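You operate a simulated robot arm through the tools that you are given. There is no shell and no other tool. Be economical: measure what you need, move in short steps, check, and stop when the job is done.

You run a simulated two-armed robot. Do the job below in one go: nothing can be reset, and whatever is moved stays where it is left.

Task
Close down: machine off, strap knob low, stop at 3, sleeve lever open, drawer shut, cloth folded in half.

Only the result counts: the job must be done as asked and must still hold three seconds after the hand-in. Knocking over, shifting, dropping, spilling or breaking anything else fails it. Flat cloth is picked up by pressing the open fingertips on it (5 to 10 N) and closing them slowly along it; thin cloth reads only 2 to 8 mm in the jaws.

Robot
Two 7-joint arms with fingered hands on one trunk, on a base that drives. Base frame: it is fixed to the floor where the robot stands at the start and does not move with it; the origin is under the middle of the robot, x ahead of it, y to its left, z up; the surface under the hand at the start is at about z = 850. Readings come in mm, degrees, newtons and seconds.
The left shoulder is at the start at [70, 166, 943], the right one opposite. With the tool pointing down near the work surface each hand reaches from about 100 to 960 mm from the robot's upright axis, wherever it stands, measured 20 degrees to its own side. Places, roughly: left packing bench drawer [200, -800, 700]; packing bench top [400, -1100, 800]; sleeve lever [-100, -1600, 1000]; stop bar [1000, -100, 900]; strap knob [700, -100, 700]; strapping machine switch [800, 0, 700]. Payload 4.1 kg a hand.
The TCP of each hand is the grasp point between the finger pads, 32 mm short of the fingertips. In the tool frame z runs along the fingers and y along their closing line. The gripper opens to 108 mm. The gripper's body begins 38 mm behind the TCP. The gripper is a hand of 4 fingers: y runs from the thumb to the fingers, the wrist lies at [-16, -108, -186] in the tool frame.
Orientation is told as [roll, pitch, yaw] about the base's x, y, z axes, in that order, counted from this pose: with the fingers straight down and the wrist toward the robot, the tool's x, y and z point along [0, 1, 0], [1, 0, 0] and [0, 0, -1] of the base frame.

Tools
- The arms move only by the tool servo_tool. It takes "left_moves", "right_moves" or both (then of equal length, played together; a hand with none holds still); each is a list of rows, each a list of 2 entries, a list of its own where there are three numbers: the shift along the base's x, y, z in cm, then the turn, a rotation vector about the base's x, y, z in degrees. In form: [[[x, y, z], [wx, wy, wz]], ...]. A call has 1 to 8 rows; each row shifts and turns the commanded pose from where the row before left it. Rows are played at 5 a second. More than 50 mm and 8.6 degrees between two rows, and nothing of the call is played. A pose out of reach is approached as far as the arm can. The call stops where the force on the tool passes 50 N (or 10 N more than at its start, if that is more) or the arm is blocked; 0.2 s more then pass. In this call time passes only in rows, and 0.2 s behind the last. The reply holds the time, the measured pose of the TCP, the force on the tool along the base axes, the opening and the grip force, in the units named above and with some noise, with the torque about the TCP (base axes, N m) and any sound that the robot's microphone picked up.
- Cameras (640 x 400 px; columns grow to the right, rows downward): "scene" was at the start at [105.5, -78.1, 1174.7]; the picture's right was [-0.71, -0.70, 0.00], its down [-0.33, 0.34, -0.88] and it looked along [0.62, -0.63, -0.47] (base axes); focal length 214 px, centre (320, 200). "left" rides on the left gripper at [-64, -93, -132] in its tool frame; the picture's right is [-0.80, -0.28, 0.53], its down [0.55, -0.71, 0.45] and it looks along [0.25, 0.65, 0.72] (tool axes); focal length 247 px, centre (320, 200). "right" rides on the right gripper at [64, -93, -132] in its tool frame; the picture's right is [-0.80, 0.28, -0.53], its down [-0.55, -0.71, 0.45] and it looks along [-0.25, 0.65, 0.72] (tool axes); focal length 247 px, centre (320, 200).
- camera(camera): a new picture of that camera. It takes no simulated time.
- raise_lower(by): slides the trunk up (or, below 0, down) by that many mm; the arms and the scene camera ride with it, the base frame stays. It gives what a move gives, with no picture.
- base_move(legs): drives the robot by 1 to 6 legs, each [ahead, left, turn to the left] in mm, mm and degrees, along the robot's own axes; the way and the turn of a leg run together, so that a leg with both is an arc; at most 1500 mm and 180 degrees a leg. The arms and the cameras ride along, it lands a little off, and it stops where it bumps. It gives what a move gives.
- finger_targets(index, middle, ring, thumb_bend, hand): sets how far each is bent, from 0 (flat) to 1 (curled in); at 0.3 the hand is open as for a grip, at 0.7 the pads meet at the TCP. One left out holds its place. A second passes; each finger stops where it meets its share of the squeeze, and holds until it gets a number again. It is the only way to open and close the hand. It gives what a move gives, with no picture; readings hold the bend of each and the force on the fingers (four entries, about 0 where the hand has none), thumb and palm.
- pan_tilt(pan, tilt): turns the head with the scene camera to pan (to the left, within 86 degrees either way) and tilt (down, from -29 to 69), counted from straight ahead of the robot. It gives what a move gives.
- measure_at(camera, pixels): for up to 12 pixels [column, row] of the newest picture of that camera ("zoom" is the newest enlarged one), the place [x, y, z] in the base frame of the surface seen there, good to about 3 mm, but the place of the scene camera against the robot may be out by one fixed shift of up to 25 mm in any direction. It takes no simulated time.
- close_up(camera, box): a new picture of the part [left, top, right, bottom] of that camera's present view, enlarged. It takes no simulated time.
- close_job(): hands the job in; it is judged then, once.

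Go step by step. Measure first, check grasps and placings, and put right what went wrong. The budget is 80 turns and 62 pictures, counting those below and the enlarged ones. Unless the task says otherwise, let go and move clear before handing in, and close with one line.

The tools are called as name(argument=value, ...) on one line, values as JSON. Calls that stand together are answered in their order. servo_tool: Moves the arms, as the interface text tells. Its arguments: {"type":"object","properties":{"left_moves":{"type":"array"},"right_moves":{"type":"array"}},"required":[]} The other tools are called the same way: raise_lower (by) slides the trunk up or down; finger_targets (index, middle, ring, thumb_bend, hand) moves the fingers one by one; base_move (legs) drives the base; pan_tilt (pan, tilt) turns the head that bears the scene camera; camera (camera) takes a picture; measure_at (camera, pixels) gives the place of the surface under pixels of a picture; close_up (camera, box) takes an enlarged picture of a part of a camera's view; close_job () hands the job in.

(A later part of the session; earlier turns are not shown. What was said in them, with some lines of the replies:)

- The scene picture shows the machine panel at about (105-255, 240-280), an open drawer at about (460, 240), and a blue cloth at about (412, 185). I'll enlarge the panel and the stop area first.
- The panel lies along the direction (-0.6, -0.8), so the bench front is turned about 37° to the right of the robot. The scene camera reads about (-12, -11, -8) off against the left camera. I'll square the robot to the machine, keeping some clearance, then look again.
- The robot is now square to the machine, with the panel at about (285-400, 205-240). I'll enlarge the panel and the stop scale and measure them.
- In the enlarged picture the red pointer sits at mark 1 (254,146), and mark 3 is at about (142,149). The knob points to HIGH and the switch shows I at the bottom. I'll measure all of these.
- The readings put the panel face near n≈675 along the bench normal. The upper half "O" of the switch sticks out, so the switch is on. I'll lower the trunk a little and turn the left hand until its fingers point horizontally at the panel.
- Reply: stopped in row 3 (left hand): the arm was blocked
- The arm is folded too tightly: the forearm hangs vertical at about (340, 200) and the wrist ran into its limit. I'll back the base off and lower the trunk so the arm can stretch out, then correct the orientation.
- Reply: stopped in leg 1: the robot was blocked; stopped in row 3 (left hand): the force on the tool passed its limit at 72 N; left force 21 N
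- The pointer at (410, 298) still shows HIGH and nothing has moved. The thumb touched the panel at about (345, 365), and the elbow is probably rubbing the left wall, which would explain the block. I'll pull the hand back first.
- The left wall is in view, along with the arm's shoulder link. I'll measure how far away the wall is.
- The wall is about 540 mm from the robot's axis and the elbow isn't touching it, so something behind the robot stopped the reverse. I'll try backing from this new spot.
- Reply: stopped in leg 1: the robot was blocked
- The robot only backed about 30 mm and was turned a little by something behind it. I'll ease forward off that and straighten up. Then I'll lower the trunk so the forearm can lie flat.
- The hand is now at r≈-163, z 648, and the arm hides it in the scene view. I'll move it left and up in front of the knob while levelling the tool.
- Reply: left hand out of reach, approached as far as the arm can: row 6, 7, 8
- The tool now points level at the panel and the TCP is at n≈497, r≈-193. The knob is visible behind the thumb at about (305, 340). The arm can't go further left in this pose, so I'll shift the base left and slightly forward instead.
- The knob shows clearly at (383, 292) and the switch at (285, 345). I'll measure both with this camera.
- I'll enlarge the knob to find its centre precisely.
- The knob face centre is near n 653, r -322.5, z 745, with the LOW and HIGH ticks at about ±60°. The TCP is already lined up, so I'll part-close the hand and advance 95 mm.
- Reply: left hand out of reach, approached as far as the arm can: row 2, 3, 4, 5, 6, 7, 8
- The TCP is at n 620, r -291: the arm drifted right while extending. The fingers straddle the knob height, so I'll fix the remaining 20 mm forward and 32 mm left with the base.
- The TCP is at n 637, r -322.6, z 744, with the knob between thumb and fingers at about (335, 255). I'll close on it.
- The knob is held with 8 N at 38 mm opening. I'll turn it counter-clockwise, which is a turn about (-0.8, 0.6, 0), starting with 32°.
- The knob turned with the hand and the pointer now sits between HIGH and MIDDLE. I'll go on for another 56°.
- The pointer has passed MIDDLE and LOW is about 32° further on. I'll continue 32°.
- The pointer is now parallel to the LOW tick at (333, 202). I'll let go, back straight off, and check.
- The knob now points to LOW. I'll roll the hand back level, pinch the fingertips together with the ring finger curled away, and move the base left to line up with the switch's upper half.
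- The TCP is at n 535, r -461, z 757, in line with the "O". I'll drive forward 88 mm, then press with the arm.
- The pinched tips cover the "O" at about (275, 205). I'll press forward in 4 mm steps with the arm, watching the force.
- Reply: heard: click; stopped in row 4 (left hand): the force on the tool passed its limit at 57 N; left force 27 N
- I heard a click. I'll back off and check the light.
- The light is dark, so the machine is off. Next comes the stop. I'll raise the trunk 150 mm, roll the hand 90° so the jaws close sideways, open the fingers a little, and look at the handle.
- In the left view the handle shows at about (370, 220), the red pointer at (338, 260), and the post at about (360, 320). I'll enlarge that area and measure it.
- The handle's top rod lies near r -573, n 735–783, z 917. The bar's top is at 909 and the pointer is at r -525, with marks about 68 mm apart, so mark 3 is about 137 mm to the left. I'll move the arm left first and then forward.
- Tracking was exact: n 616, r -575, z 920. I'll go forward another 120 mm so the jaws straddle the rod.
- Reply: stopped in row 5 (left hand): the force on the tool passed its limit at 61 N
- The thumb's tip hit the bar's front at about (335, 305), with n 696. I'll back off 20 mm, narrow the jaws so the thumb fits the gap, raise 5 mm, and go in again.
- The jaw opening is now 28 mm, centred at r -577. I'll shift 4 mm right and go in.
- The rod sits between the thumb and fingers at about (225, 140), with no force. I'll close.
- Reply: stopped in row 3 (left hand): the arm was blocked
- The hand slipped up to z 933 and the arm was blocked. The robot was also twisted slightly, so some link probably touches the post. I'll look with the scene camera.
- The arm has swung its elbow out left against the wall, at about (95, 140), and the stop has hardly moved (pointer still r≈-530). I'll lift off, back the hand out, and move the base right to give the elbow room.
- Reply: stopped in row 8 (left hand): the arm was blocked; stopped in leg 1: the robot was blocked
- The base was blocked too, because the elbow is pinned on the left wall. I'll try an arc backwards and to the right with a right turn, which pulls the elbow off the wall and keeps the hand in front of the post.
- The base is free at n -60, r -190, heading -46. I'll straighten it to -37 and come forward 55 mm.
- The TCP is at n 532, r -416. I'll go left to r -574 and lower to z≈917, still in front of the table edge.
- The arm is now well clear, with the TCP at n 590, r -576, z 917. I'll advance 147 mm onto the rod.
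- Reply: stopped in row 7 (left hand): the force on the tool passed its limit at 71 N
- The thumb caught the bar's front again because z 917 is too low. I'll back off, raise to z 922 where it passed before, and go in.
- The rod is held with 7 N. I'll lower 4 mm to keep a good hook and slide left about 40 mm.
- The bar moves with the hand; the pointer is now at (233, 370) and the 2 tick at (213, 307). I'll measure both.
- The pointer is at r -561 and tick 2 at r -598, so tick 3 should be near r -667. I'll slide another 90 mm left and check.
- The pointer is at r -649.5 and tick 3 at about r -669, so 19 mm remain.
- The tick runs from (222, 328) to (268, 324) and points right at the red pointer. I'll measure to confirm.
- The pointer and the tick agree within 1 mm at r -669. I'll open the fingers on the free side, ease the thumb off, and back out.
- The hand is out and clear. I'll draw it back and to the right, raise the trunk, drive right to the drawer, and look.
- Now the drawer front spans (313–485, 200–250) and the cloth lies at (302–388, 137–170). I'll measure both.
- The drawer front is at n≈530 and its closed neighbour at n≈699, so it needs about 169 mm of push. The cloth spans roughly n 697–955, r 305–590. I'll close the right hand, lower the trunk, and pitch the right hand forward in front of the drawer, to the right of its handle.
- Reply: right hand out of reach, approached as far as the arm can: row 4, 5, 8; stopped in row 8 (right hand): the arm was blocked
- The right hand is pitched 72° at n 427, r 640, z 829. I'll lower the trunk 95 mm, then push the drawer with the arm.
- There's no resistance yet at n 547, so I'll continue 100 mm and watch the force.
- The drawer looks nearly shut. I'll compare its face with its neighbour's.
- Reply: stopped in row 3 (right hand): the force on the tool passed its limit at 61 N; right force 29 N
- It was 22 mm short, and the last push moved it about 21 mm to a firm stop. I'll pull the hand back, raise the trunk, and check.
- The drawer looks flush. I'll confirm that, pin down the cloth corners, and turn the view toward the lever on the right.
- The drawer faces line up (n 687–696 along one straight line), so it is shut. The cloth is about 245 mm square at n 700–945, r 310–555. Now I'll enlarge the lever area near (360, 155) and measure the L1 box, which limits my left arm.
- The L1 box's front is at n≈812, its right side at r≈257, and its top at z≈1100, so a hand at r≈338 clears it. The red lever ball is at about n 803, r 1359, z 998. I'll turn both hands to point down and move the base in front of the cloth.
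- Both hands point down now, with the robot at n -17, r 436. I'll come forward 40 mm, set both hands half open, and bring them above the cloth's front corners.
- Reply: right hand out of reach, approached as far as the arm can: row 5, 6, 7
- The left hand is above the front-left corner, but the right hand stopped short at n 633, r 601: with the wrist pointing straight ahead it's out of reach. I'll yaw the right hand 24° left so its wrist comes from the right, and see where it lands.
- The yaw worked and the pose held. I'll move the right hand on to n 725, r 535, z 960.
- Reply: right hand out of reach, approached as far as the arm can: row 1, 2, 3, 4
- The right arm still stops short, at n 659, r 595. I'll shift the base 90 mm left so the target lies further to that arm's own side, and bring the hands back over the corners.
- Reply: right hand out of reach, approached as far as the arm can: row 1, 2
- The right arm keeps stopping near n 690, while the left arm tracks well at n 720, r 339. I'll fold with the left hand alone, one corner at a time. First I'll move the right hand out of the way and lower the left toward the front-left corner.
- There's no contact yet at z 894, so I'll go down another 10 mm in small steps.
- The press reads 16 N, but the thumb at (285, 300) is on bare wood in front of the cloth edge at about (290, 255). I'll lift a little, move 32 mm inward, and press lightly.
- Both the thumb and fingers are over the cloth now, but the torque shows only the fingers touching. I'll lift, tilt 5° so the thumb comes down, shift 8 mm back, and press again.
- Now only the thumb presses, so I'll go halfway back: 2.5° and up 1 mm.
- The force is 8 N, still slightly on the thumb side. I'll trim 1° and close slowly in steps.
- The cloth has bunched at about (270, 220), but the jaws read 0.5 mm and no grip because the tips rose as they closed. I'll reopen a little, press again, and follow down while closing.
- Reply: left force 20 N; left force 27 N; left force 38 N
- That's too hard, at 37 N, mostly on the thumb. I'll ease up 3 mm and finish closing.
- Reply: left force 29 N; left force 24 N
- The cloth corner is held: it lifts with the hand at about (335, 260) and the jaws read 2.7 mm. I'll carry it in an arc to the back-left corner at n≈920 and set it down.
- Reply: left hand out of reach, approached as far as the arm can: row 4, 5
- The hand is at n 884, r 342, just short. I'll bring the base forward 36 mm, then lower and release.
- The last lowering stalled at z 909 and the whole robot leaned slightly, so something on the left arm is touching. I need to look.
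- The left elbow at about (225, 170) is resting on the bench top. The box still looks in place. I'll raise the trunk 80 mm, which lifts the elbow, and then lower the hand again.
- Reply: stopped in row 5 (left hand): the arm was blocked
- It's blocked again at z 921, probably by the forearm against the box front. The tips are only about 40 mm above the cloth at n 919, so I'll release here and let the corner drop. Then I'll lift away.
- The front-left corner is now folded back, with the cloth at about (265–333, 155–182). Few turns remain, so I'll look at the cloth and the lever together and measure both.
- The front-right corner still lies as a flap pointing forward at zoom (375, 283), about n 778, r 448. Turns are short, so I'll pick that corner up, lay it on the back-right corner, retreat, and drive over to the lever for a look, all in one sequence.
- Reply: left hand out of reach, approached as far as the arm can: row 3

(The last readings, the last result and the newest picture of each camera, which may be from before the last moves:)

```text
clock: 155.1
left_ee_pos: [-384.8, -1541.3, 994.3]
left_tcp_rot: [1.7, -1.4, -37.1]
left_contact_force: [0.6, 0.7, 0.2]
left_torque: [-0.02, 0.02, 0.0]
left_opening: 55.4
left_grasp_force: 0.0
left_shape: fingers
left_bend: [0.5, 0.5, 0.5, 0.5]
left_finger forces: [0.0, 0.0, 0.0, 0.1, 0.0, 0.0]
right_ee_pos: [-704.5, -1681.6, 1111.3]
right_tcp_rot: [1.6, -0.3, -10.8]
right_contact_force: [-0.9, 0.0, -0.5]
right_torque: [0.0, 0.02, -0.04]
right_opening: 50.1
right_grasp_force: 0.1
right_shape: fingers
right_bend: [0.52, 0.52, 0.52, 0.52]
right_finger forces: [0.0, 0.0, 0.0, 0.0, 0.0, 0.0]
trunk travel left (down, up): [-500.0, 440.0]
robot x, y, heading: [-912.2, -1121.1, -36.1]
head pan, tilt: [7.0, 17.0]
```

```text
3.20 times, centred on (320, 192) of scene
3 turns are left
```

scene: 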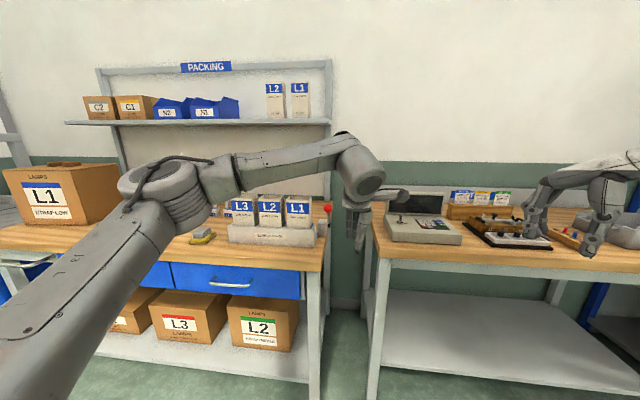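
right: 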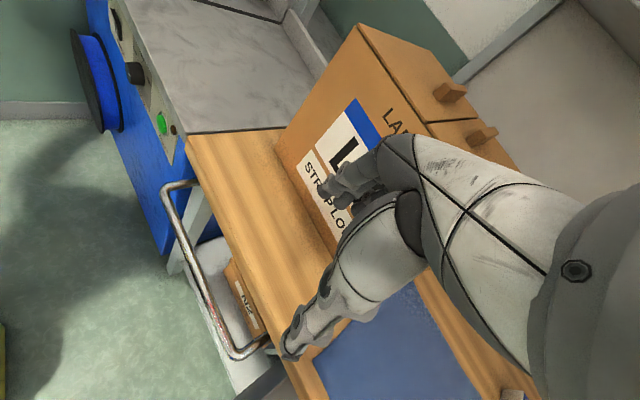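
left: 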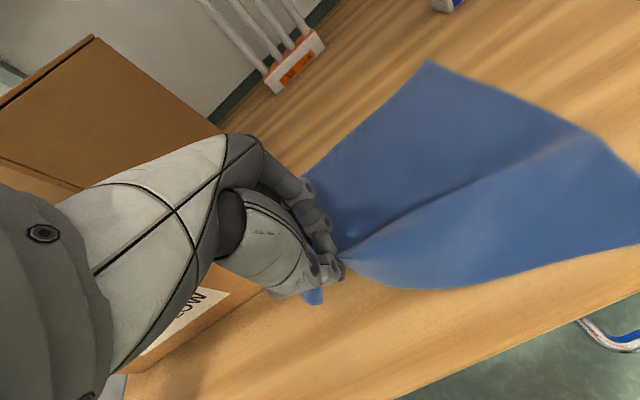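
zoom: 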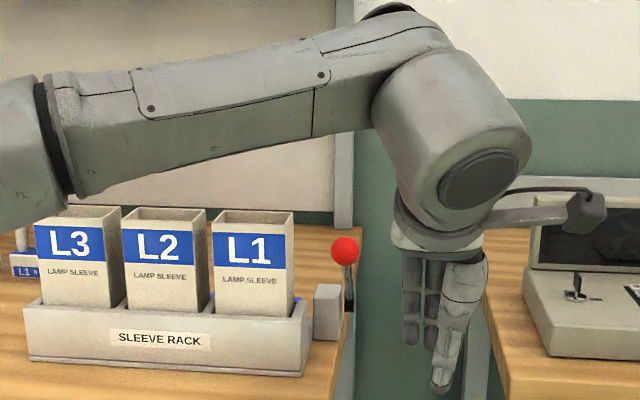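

The lever stands on a block at the right end of the rack, with its red ball at zoom (345, 250), leaning toward me. I'll push it back with a closed hand: left to r≈1370, then forward through the ball at z≈1000. Then I'll back off and check.

finger_targets(hand="left", index=0.7, middle=0.7, ring=0.7, thumb_bend=0.7)

servo_tool(left_moves=[[[2.82, 3.76, 0.3], [0, 0, 0]], [[2.82, 3.76, 0.3], [0, 0, 0]]])

base_move(legs=[[80, 0, 0]])

servo_tool(left_moves=[[[2.8, -2.1, 0], [0, 0, 0]], [[2.8, -2.1, 0], [0, 0, 0]], [[0.96, -0.72, 0], [0, 0, 0]], [[0.96, -0.72, 0], [0, 0, 0]], [[0.96, -0.72, 0], [0, 0, 0]], [[0.96, -0.72, 0], [0, 0, 0]], [[0.96, -0.72, 0], [0, 0, 0]], [[0.96, -0.72, 0], [0, 0, 0]]])

servo_tool(left_moves=[[[0.96, -0.72, -0.2], [0, 0, 0]], [[0.96, -0.72, -0.2], [0, 0, 0]]])

servo_tool(left_moves=[[[-2.4, 1.8, 0], [0, 0, 0]], [[-2.8, 2.1, 0], [0, 0, 0]], [[-2.8, 2.1, 0], [0, 0, 0]], [[-2.8, 2.1, 0], [0, 0, 0]], [[-2.8, 2.1, 0], [0, 0, 0]]])

camera(camera="scene")

```text
clock: 156.1
left_ee_pos: [-386.2, -1542.6, 994.6]
left_tcp_rot: [1.5, -1.4, -37.0]
left_contact_force: [0.6, 0.0, -0.6]
left_torque: [-0.01, -0.01, 0.03]
left_opening: 3.6
left_grasp_force: 0.0
left_shape: fingers
left_bend: [0.7, 0.7, 0.7, 0.7]
left_finger forces: [0.0, 0.1, 0.1, 0.0, 0.0, 0.0]
right_ee_pos: [-704.4, -1681.6, 1111.6]
right_tcp_rot: [1.7, -0.4, -10.9]
right_contact_force: [0.4, -0.6, -0.3]
right_torque: [0.02, 0.01, -0.03]
right_opening: 49.8
right_grasp_force: 0.0
right_shape: fingers
right_bend: [0.52, 0.52, 0.52, 0.52]
right_finger forces: [0.1, 0.0, 0.1, 0.1, 0.0, 0.0]
trunk travel left (down, up): [-500.0, 440.0]
robot x, y, heading: [-909.7, -1114.2, -36.4]
head pan, tilt: [7.0, 17.0]
```

```text
clock: 156.7
left_ee_pos: [-326.7, -1465.9, 998.5]
left_tcp_rot: [1.5, -1.4, -37.1]
left_contact_force: [-0.6, 0.2, 0.7]
left_torque: [0.0, 0.0, 0.02]
left_opening: 3.4
left_grasp_force: 0.1
left_shape: fingers
left_bend: [0.7, 0.7, 0.7, 0.7]
left_finger forces: [0.0, 0.0, 0.0, 0.1, 0.0, 0.0]
right_ee_pos: [-705.0, -1679.6, 1111.6]
right_tcp_rot: [1.5, -0.4, -10.9]
right_contact_force: [0.3, 0.5, 0.6]
right_torque: [-0.04, 0.0, 0.02]
right_opening: 50.1
right_grasp_force: 0.0
right_shape: fingers
right_bend: [0.52, 0.52, 0.52, 0.52]
right_finger forces: [0.0, 0.0, 0.0, 0.0, 0.0, 0.0]
trunk travel left (down, up): [-500.0, 440.0]
robot x, y, heading: [-913.0, -1121.8, -36.2]
head pan, tilt: [7.0, 17.0]
```

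```text
clock: 157.8
left_ee_pos: [-262.3, -1513.8, 998.8]
left_tcp_rot: [1.6, -1.3, -37.1]
left_contact_force: [-0.9, -0.7, 0.2]
left_torque: [0.04, 0.0, -0.01]
left_opening: 3.7
left_grasp_force: 0.1
left_shape: fingers
left_bend: [0.7, 0.7, 0.7, 0.7]
left_finger forces: [0.0, 0.0, 0.1, 0.0, 0.0, 0.1]
right_ee_pos: [-640.9, -1728.2, 1110.5]
right_tcp_rot: [1.7, -0.3, -10.9]
right_contact_force: [0.5, 0.1, -0.5]
right_torque: [0.01, 0.04, 0.0]
right_opening: 49.8
right_grasp_force: 0.0
right_shape: fingers
right_bend: [0.52, 0.52, 0.52, 0.52]
right_finger forces: [0.0, 0.1, 0.0, 0.1, 0.0, 0.1]
trunk travel left (down, up): [-500.0, 440.0]
robot x, y, heading: [-847.9, -1165.3, -36.2]
head pan, tilt: [7.0, 17.0]
```

```text
clock: 159.1
left_ee_pos: [-184.5, -1575.2, 1014.0]
left_tcp_rot: [1.2, -2.6, -37.3]
left_contact_force: [-15.4, 10.7, 38.9]
left_torque: [-0.6, -1.47, 0.15]
left_opening: 4.8
left_grasp_force: 21.4
left_shape: fingers
left_bend: [0.7, 0.7, 0.7, 0.69]
left_finger forces: [0.1, 41.8, 0.0, 0.1, 0.1, 0.0]
right_ee_pos: [-646.7, -1725.5, 1114.2]
right_tcp_rot: [1.7, -0.7, -10.8]
right_contact_force: [0.0, 0.1, 1.1]
right_torque: [0.03, 0.03, 0.03]
right_opening: 50.0
right_grasp_force: 0.1
right_shape: fingers
right_bend: [0.52, 0.52, 0.52, 0.52]
right_finger forces: [0.0, 0.0, 0.1, 0.1, 0.1, 0.0]
trunk travel left (down, up): [-500.0, 440.0]
robot x, y, heading: [-846.2, -1166.0, -36.2]
head pan, tilt: [7.0, 17.0]
stopped in row 6 (left hand): the force on the tool passed its limit at 53 N (the readings are from after the stop); the commanded pose is now the measured one
```

```text
clock: 159.5
left_ee_pos: [-168.6, -1587.5, 1000.3]
left_tcp_rot: [1.1, -1.9, -37.3]
left_contact_force: [0.4, 0.1, -0.9]
left_torque: [0.01, 0.08, 0.0]
left_opening: 3.0
left_grasp_force: 0.5
left_shape: fingers
left_bend: [0.7, 0.7, 0.7, 0.7]
left_finger forces: [0.0, 0.5, 0.1, 0.0, 0.0, 0.1]
right_ee_pos: [-640.0, -1729.0, 1106.9]
right_tcp_rot: [1.8, -0.1, -10.9]
right_contact_force: [0.1, -0.5, -0.3]
right_torque: [0.06, 0.07, 0.0]
right_opening: 50.0
right_grasp_force: 0.0
right_shape: fingers
right_bend: [0.52, 0.52, 0.52, 0.52]
right_finger forces: [0.1, 0.0, 0.0, 0.0, 0.0, 0.0]
trunk travel left (down, up): [-500.0, 440.0]
robot x, y, heading: [-851.2, -1167.9, -36.2]
head pan, tilt: [7.0, 17.0]
stopped in row 2 (left hand): the force on the tool passed its limit at 57 N (the readings are from after the stop); the commanded pose is now the measured one
```

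```text
clock: 160.7
left_ee_pos: [-308.4, -1479.0, 1007.6]
left_tcp_rot: [1.1, -2.2, -37.4]
left_contact_force: [-0.8, 0.5, 0.6]
left_torque: [0.01, 0.02, 0.03]
left_opening: 3.4
left_grasp_force: 0.1
left_shape: fingers
left_bend: [0.7, 0.7, 0.7, 0.7]
left_finger forces: [0.1, 0.0, 0.1, 0.0, 0.0, 0.1]
right_ee_pos: [-642.6, -1727.3, 1112.2]
right_tcp_rot: [1.6, -0.4, -10.9]
right_contact_force: [-0.7, 0.1, -0.7]
right_torque: [-0.03, 0.0, 0.0]
right_opening: 49.9
right_grasp_force: 0.0
right_shape: fingers
right_bend: [0.52, 0.52, 0.52, 0.52]
right_finger forces: [0.0, 0.0, 0.1, 0.0, 0.0, 0.0]
trunk travel left (down, up): [-500.0, 440.0]
robot x, y, heading: [-845.8, -1166.8, -36.1]
head pan, tilt: [7.0, 17.0]
```

```text
0 pictures are left
2 turns are left
```

scene: 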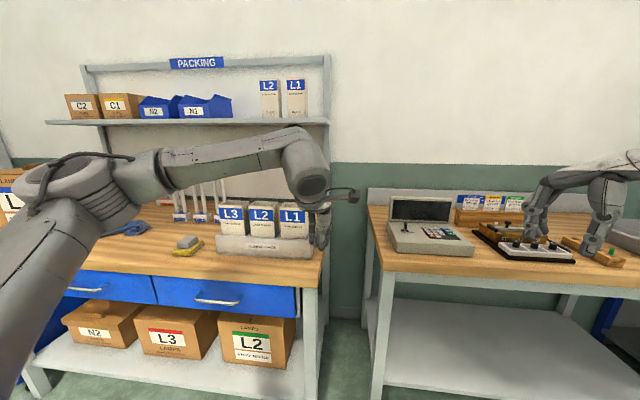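

The lever is hidden behind the hand, and those forces, mainly along the lever's own axis, suggest the fingers rode over the ball. With one working turn left and no pictures, I'll push again about 25 mm lower so the fingers catch the ball and stem, then back well clear.

servo_tool(left_moves=[[[0, 0, -2.5], [0, 0, 0]], [[3.2, -2.4, 0], [0, 0, 0]], [[3.2, -2.4, 0], [0, 0, 0]], [[3.2, -2.4, 0], [0, 0, 0]], [[1.0, -0.75, 0], [0, 0, 0]], [[1.0, -0.75, 0], [0, 0, 0]], [[1.0, -0.75, 0], [0, 0, 0]], [[1.0, -0.75, 0], [0, 0, 0]]])

servo_tool(left_moves=[[[1.0, -0.75, 0], [0, 0, 0]], [[1.0, -0.75, 0], [0, 0, 0]], [[1.0, -0.75, 0], [0, 0, 0]], [[1.0, -0.75, 0], [0, 0, 0]]])

servo_tool(left_moves=[[[-2.4, 1.8, 0], [0, 0, 0]], [[-3.2, 2.4, 0], [0, 0, 0]], [[-3.2, 2.4, 0], [0, 0, 0]], [[-3.2, 2.4, 0], [0, 0, 0]], [[-3.2, 2.4, 0], [0, 0, 0]], [[-3.2, 2.4, 0], [0, 0, 0]]])

base_move(legs=[[-80, 0, 0]])

```text
clock: 162.5
left_ee_pos: [-170.9, -1584.8, 982.7]
left_tcp_rot: [1.1, -2.1, -37.2]
left_contact_force: [0.2, -0.1, -0.8]
left_torque: [0.01, -0.01, -0.04]
left_opening: 3.4
left_grasp_force: 0.2
left_shape: fingers
left_bend: [0.7, 0.7, 0.7, 0.7]
left_finger forces: [0.0, 0.1, 0.1, 0.0, 0.0, 0.0]
right_ee_pos: [-642.8, -1727.3, 1109.9]
right_tcp_rot: [1.6, -0.4, -10.9]
right_contact_force: [-0.8, 0.0, -0.3]
right_torque: [0.0, 0.01, -0.03]
right_opening: 50.0
right_grasp_force: 0.0
right_shape: fingers
right_bend: [0.52, 0.52, 0.52, 0.52]
right_finger forces: [0.1, 0.0, 0.1, 0.0, 0.0, 0.0]
trunk travel left (down, up): [-500.0, 440.0]
robot x, y, heading: [-845.8, -1166.2, -36.3]
head pan, tilt: [7.0, 17.0]
```

```text
clock: 163.5
left_ee_pos: [-131.1, -1615.7, 982.9]
left_tcp_rot: [1.1, -2.2, -37.2]
left_contact_force: [-0.5, 0.1, -0.3]
left_torque: [0.01, 0.02, 0.03]
left_opening: 3.5
left_grasp_force: 0.1
left_shape: fingers
left_bend: [0.7, 0.7, 0.7, 0.7]
left_finger forces: [0.0, 0.0, 0.1, 0.0, 0.0, 0.0]
right_ee_pos: [-642.4, -1729.2, 1110.3]
right_tcp_rot: [1.7, -0.4, -10.8]
right_contact_force: [-0.7, -0.2, 0.1]
right_torque: [-0.01, 0.02, 0.0]
right_opening: 49.9
right_grasp_force: 0.0
right_shape: fingers
right_bend: [0.52, 0.52, 0.52, 0.52]
right_finger forces: [0.0, 0.1, 0.0, 0.0, 0.0, 0.0]
trunk travel left (down, up): [-500.0, 440.0]
robot x, y, heading: [-851.7, -1165.2, -36.1]
head pan, tilt: [7.0, 17.0]
```

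```text
clock: 164.9
left_ee_pos: [-316.0, -1475.0, 984.1]
left_tcp_rot: [1.1, -2.3, -37.3]
left_contact_force: [0.3, 0.3, 0.6]
left_torque: [0.0, 0.0, 0.01]
left_opening: 3.2
left_grasp_force: 0.1
left_shape: fingers
left_bend: [0.7, 0.7, 0.7, 0.7]
left_finger forces: [0.0, 0.0, 0.1, 0.0, 0.0, 0.1]
right_ee_pos: [-643.0, -1726.8, 1112.0]
right_tcp_rot: [1.7, -0.4, -10.9]
right_contact_force: [-0.1, -0.5, -0.6]
right_torque: [-0.03, 0.01, 0.03]
right_opening: 50.0
right_grasp_force: 0.1
right_shape: fingers
right_bend: [0.52, 0.52, 0.52, 0.52]
right_finger forces: [0.0, 0.0, 0.0, 0.0, 0.1, 0.1]
trunk travel left (down, up): [-500.0, 440.0]
robot x, y, heading: [-848.8, -1166.1, -36.3]
head pan, tilt: [7.0, 17.0]
```

```text
clock: 165.9
left_ee_pos: [-381.1, -1427.0, 983.0]
left_tcp_rot: [1.2, -2.2, -37.3]
left_contact_force: [-0.5, 0.3, 0.0]
left_torque: [-0.01, -0.02, 0.03]
left_opening: 3.4
left_grasp_force: 0.0
left_shape: fingers
left_bend: [0.7, 0.7, 0.7, 0.7]
left_finger forces: [0.0, 0.1, 0.0, 0.0, 0.0, 0.0]
right_ee_pos: [-709.1, -1678.2, 1111.7]
right_tcp_rot: [1.8, -0.5, -10.9]
right_contact_force: [-0.3, 0.1, -0.1]
right_torque: [-0.01, -0.04, -0.05]
right_opening: 50.1
right_grasp_force: 0.2
right_shape: fingers
right_bend: [0.52, 0.52, 0.52, 0.52]
right_finger forces: [0.0, 0.0, 0.0, 0.1, 0.0, 0.0]
trunk travel left (down, up): [-500.0, 440.0]
robot x, y, heading: [-913.5, -1117.8, -35.8]
head pan, tilt: [7.0, 17.0]
1 turns are left
```

The low sweep met no resistance at all, so the lever had already moved out of that path; I can't see which way it went. This is my last turn, so I'm handing in. The machine is off (light dark), the knob points to LOW, the stop was within 1 mm of 3 before I let go, and the drawer is shut. The sleeve lever's position and the cloth's second corner are unconfirmed, and I didn't check that the L1 box my arm may have touched is exactly in place.

close_job()

```text
The job is handed in.
```

I handed the job in, but only four of the six items are confirmed: the machine is off, the strap knob is at LOW, the stop is at 3 and the drawer is shut. I could not check that the sleeve lever is open or that the cloth's second corner is folded, and my left arm may have nudged the L1 box.
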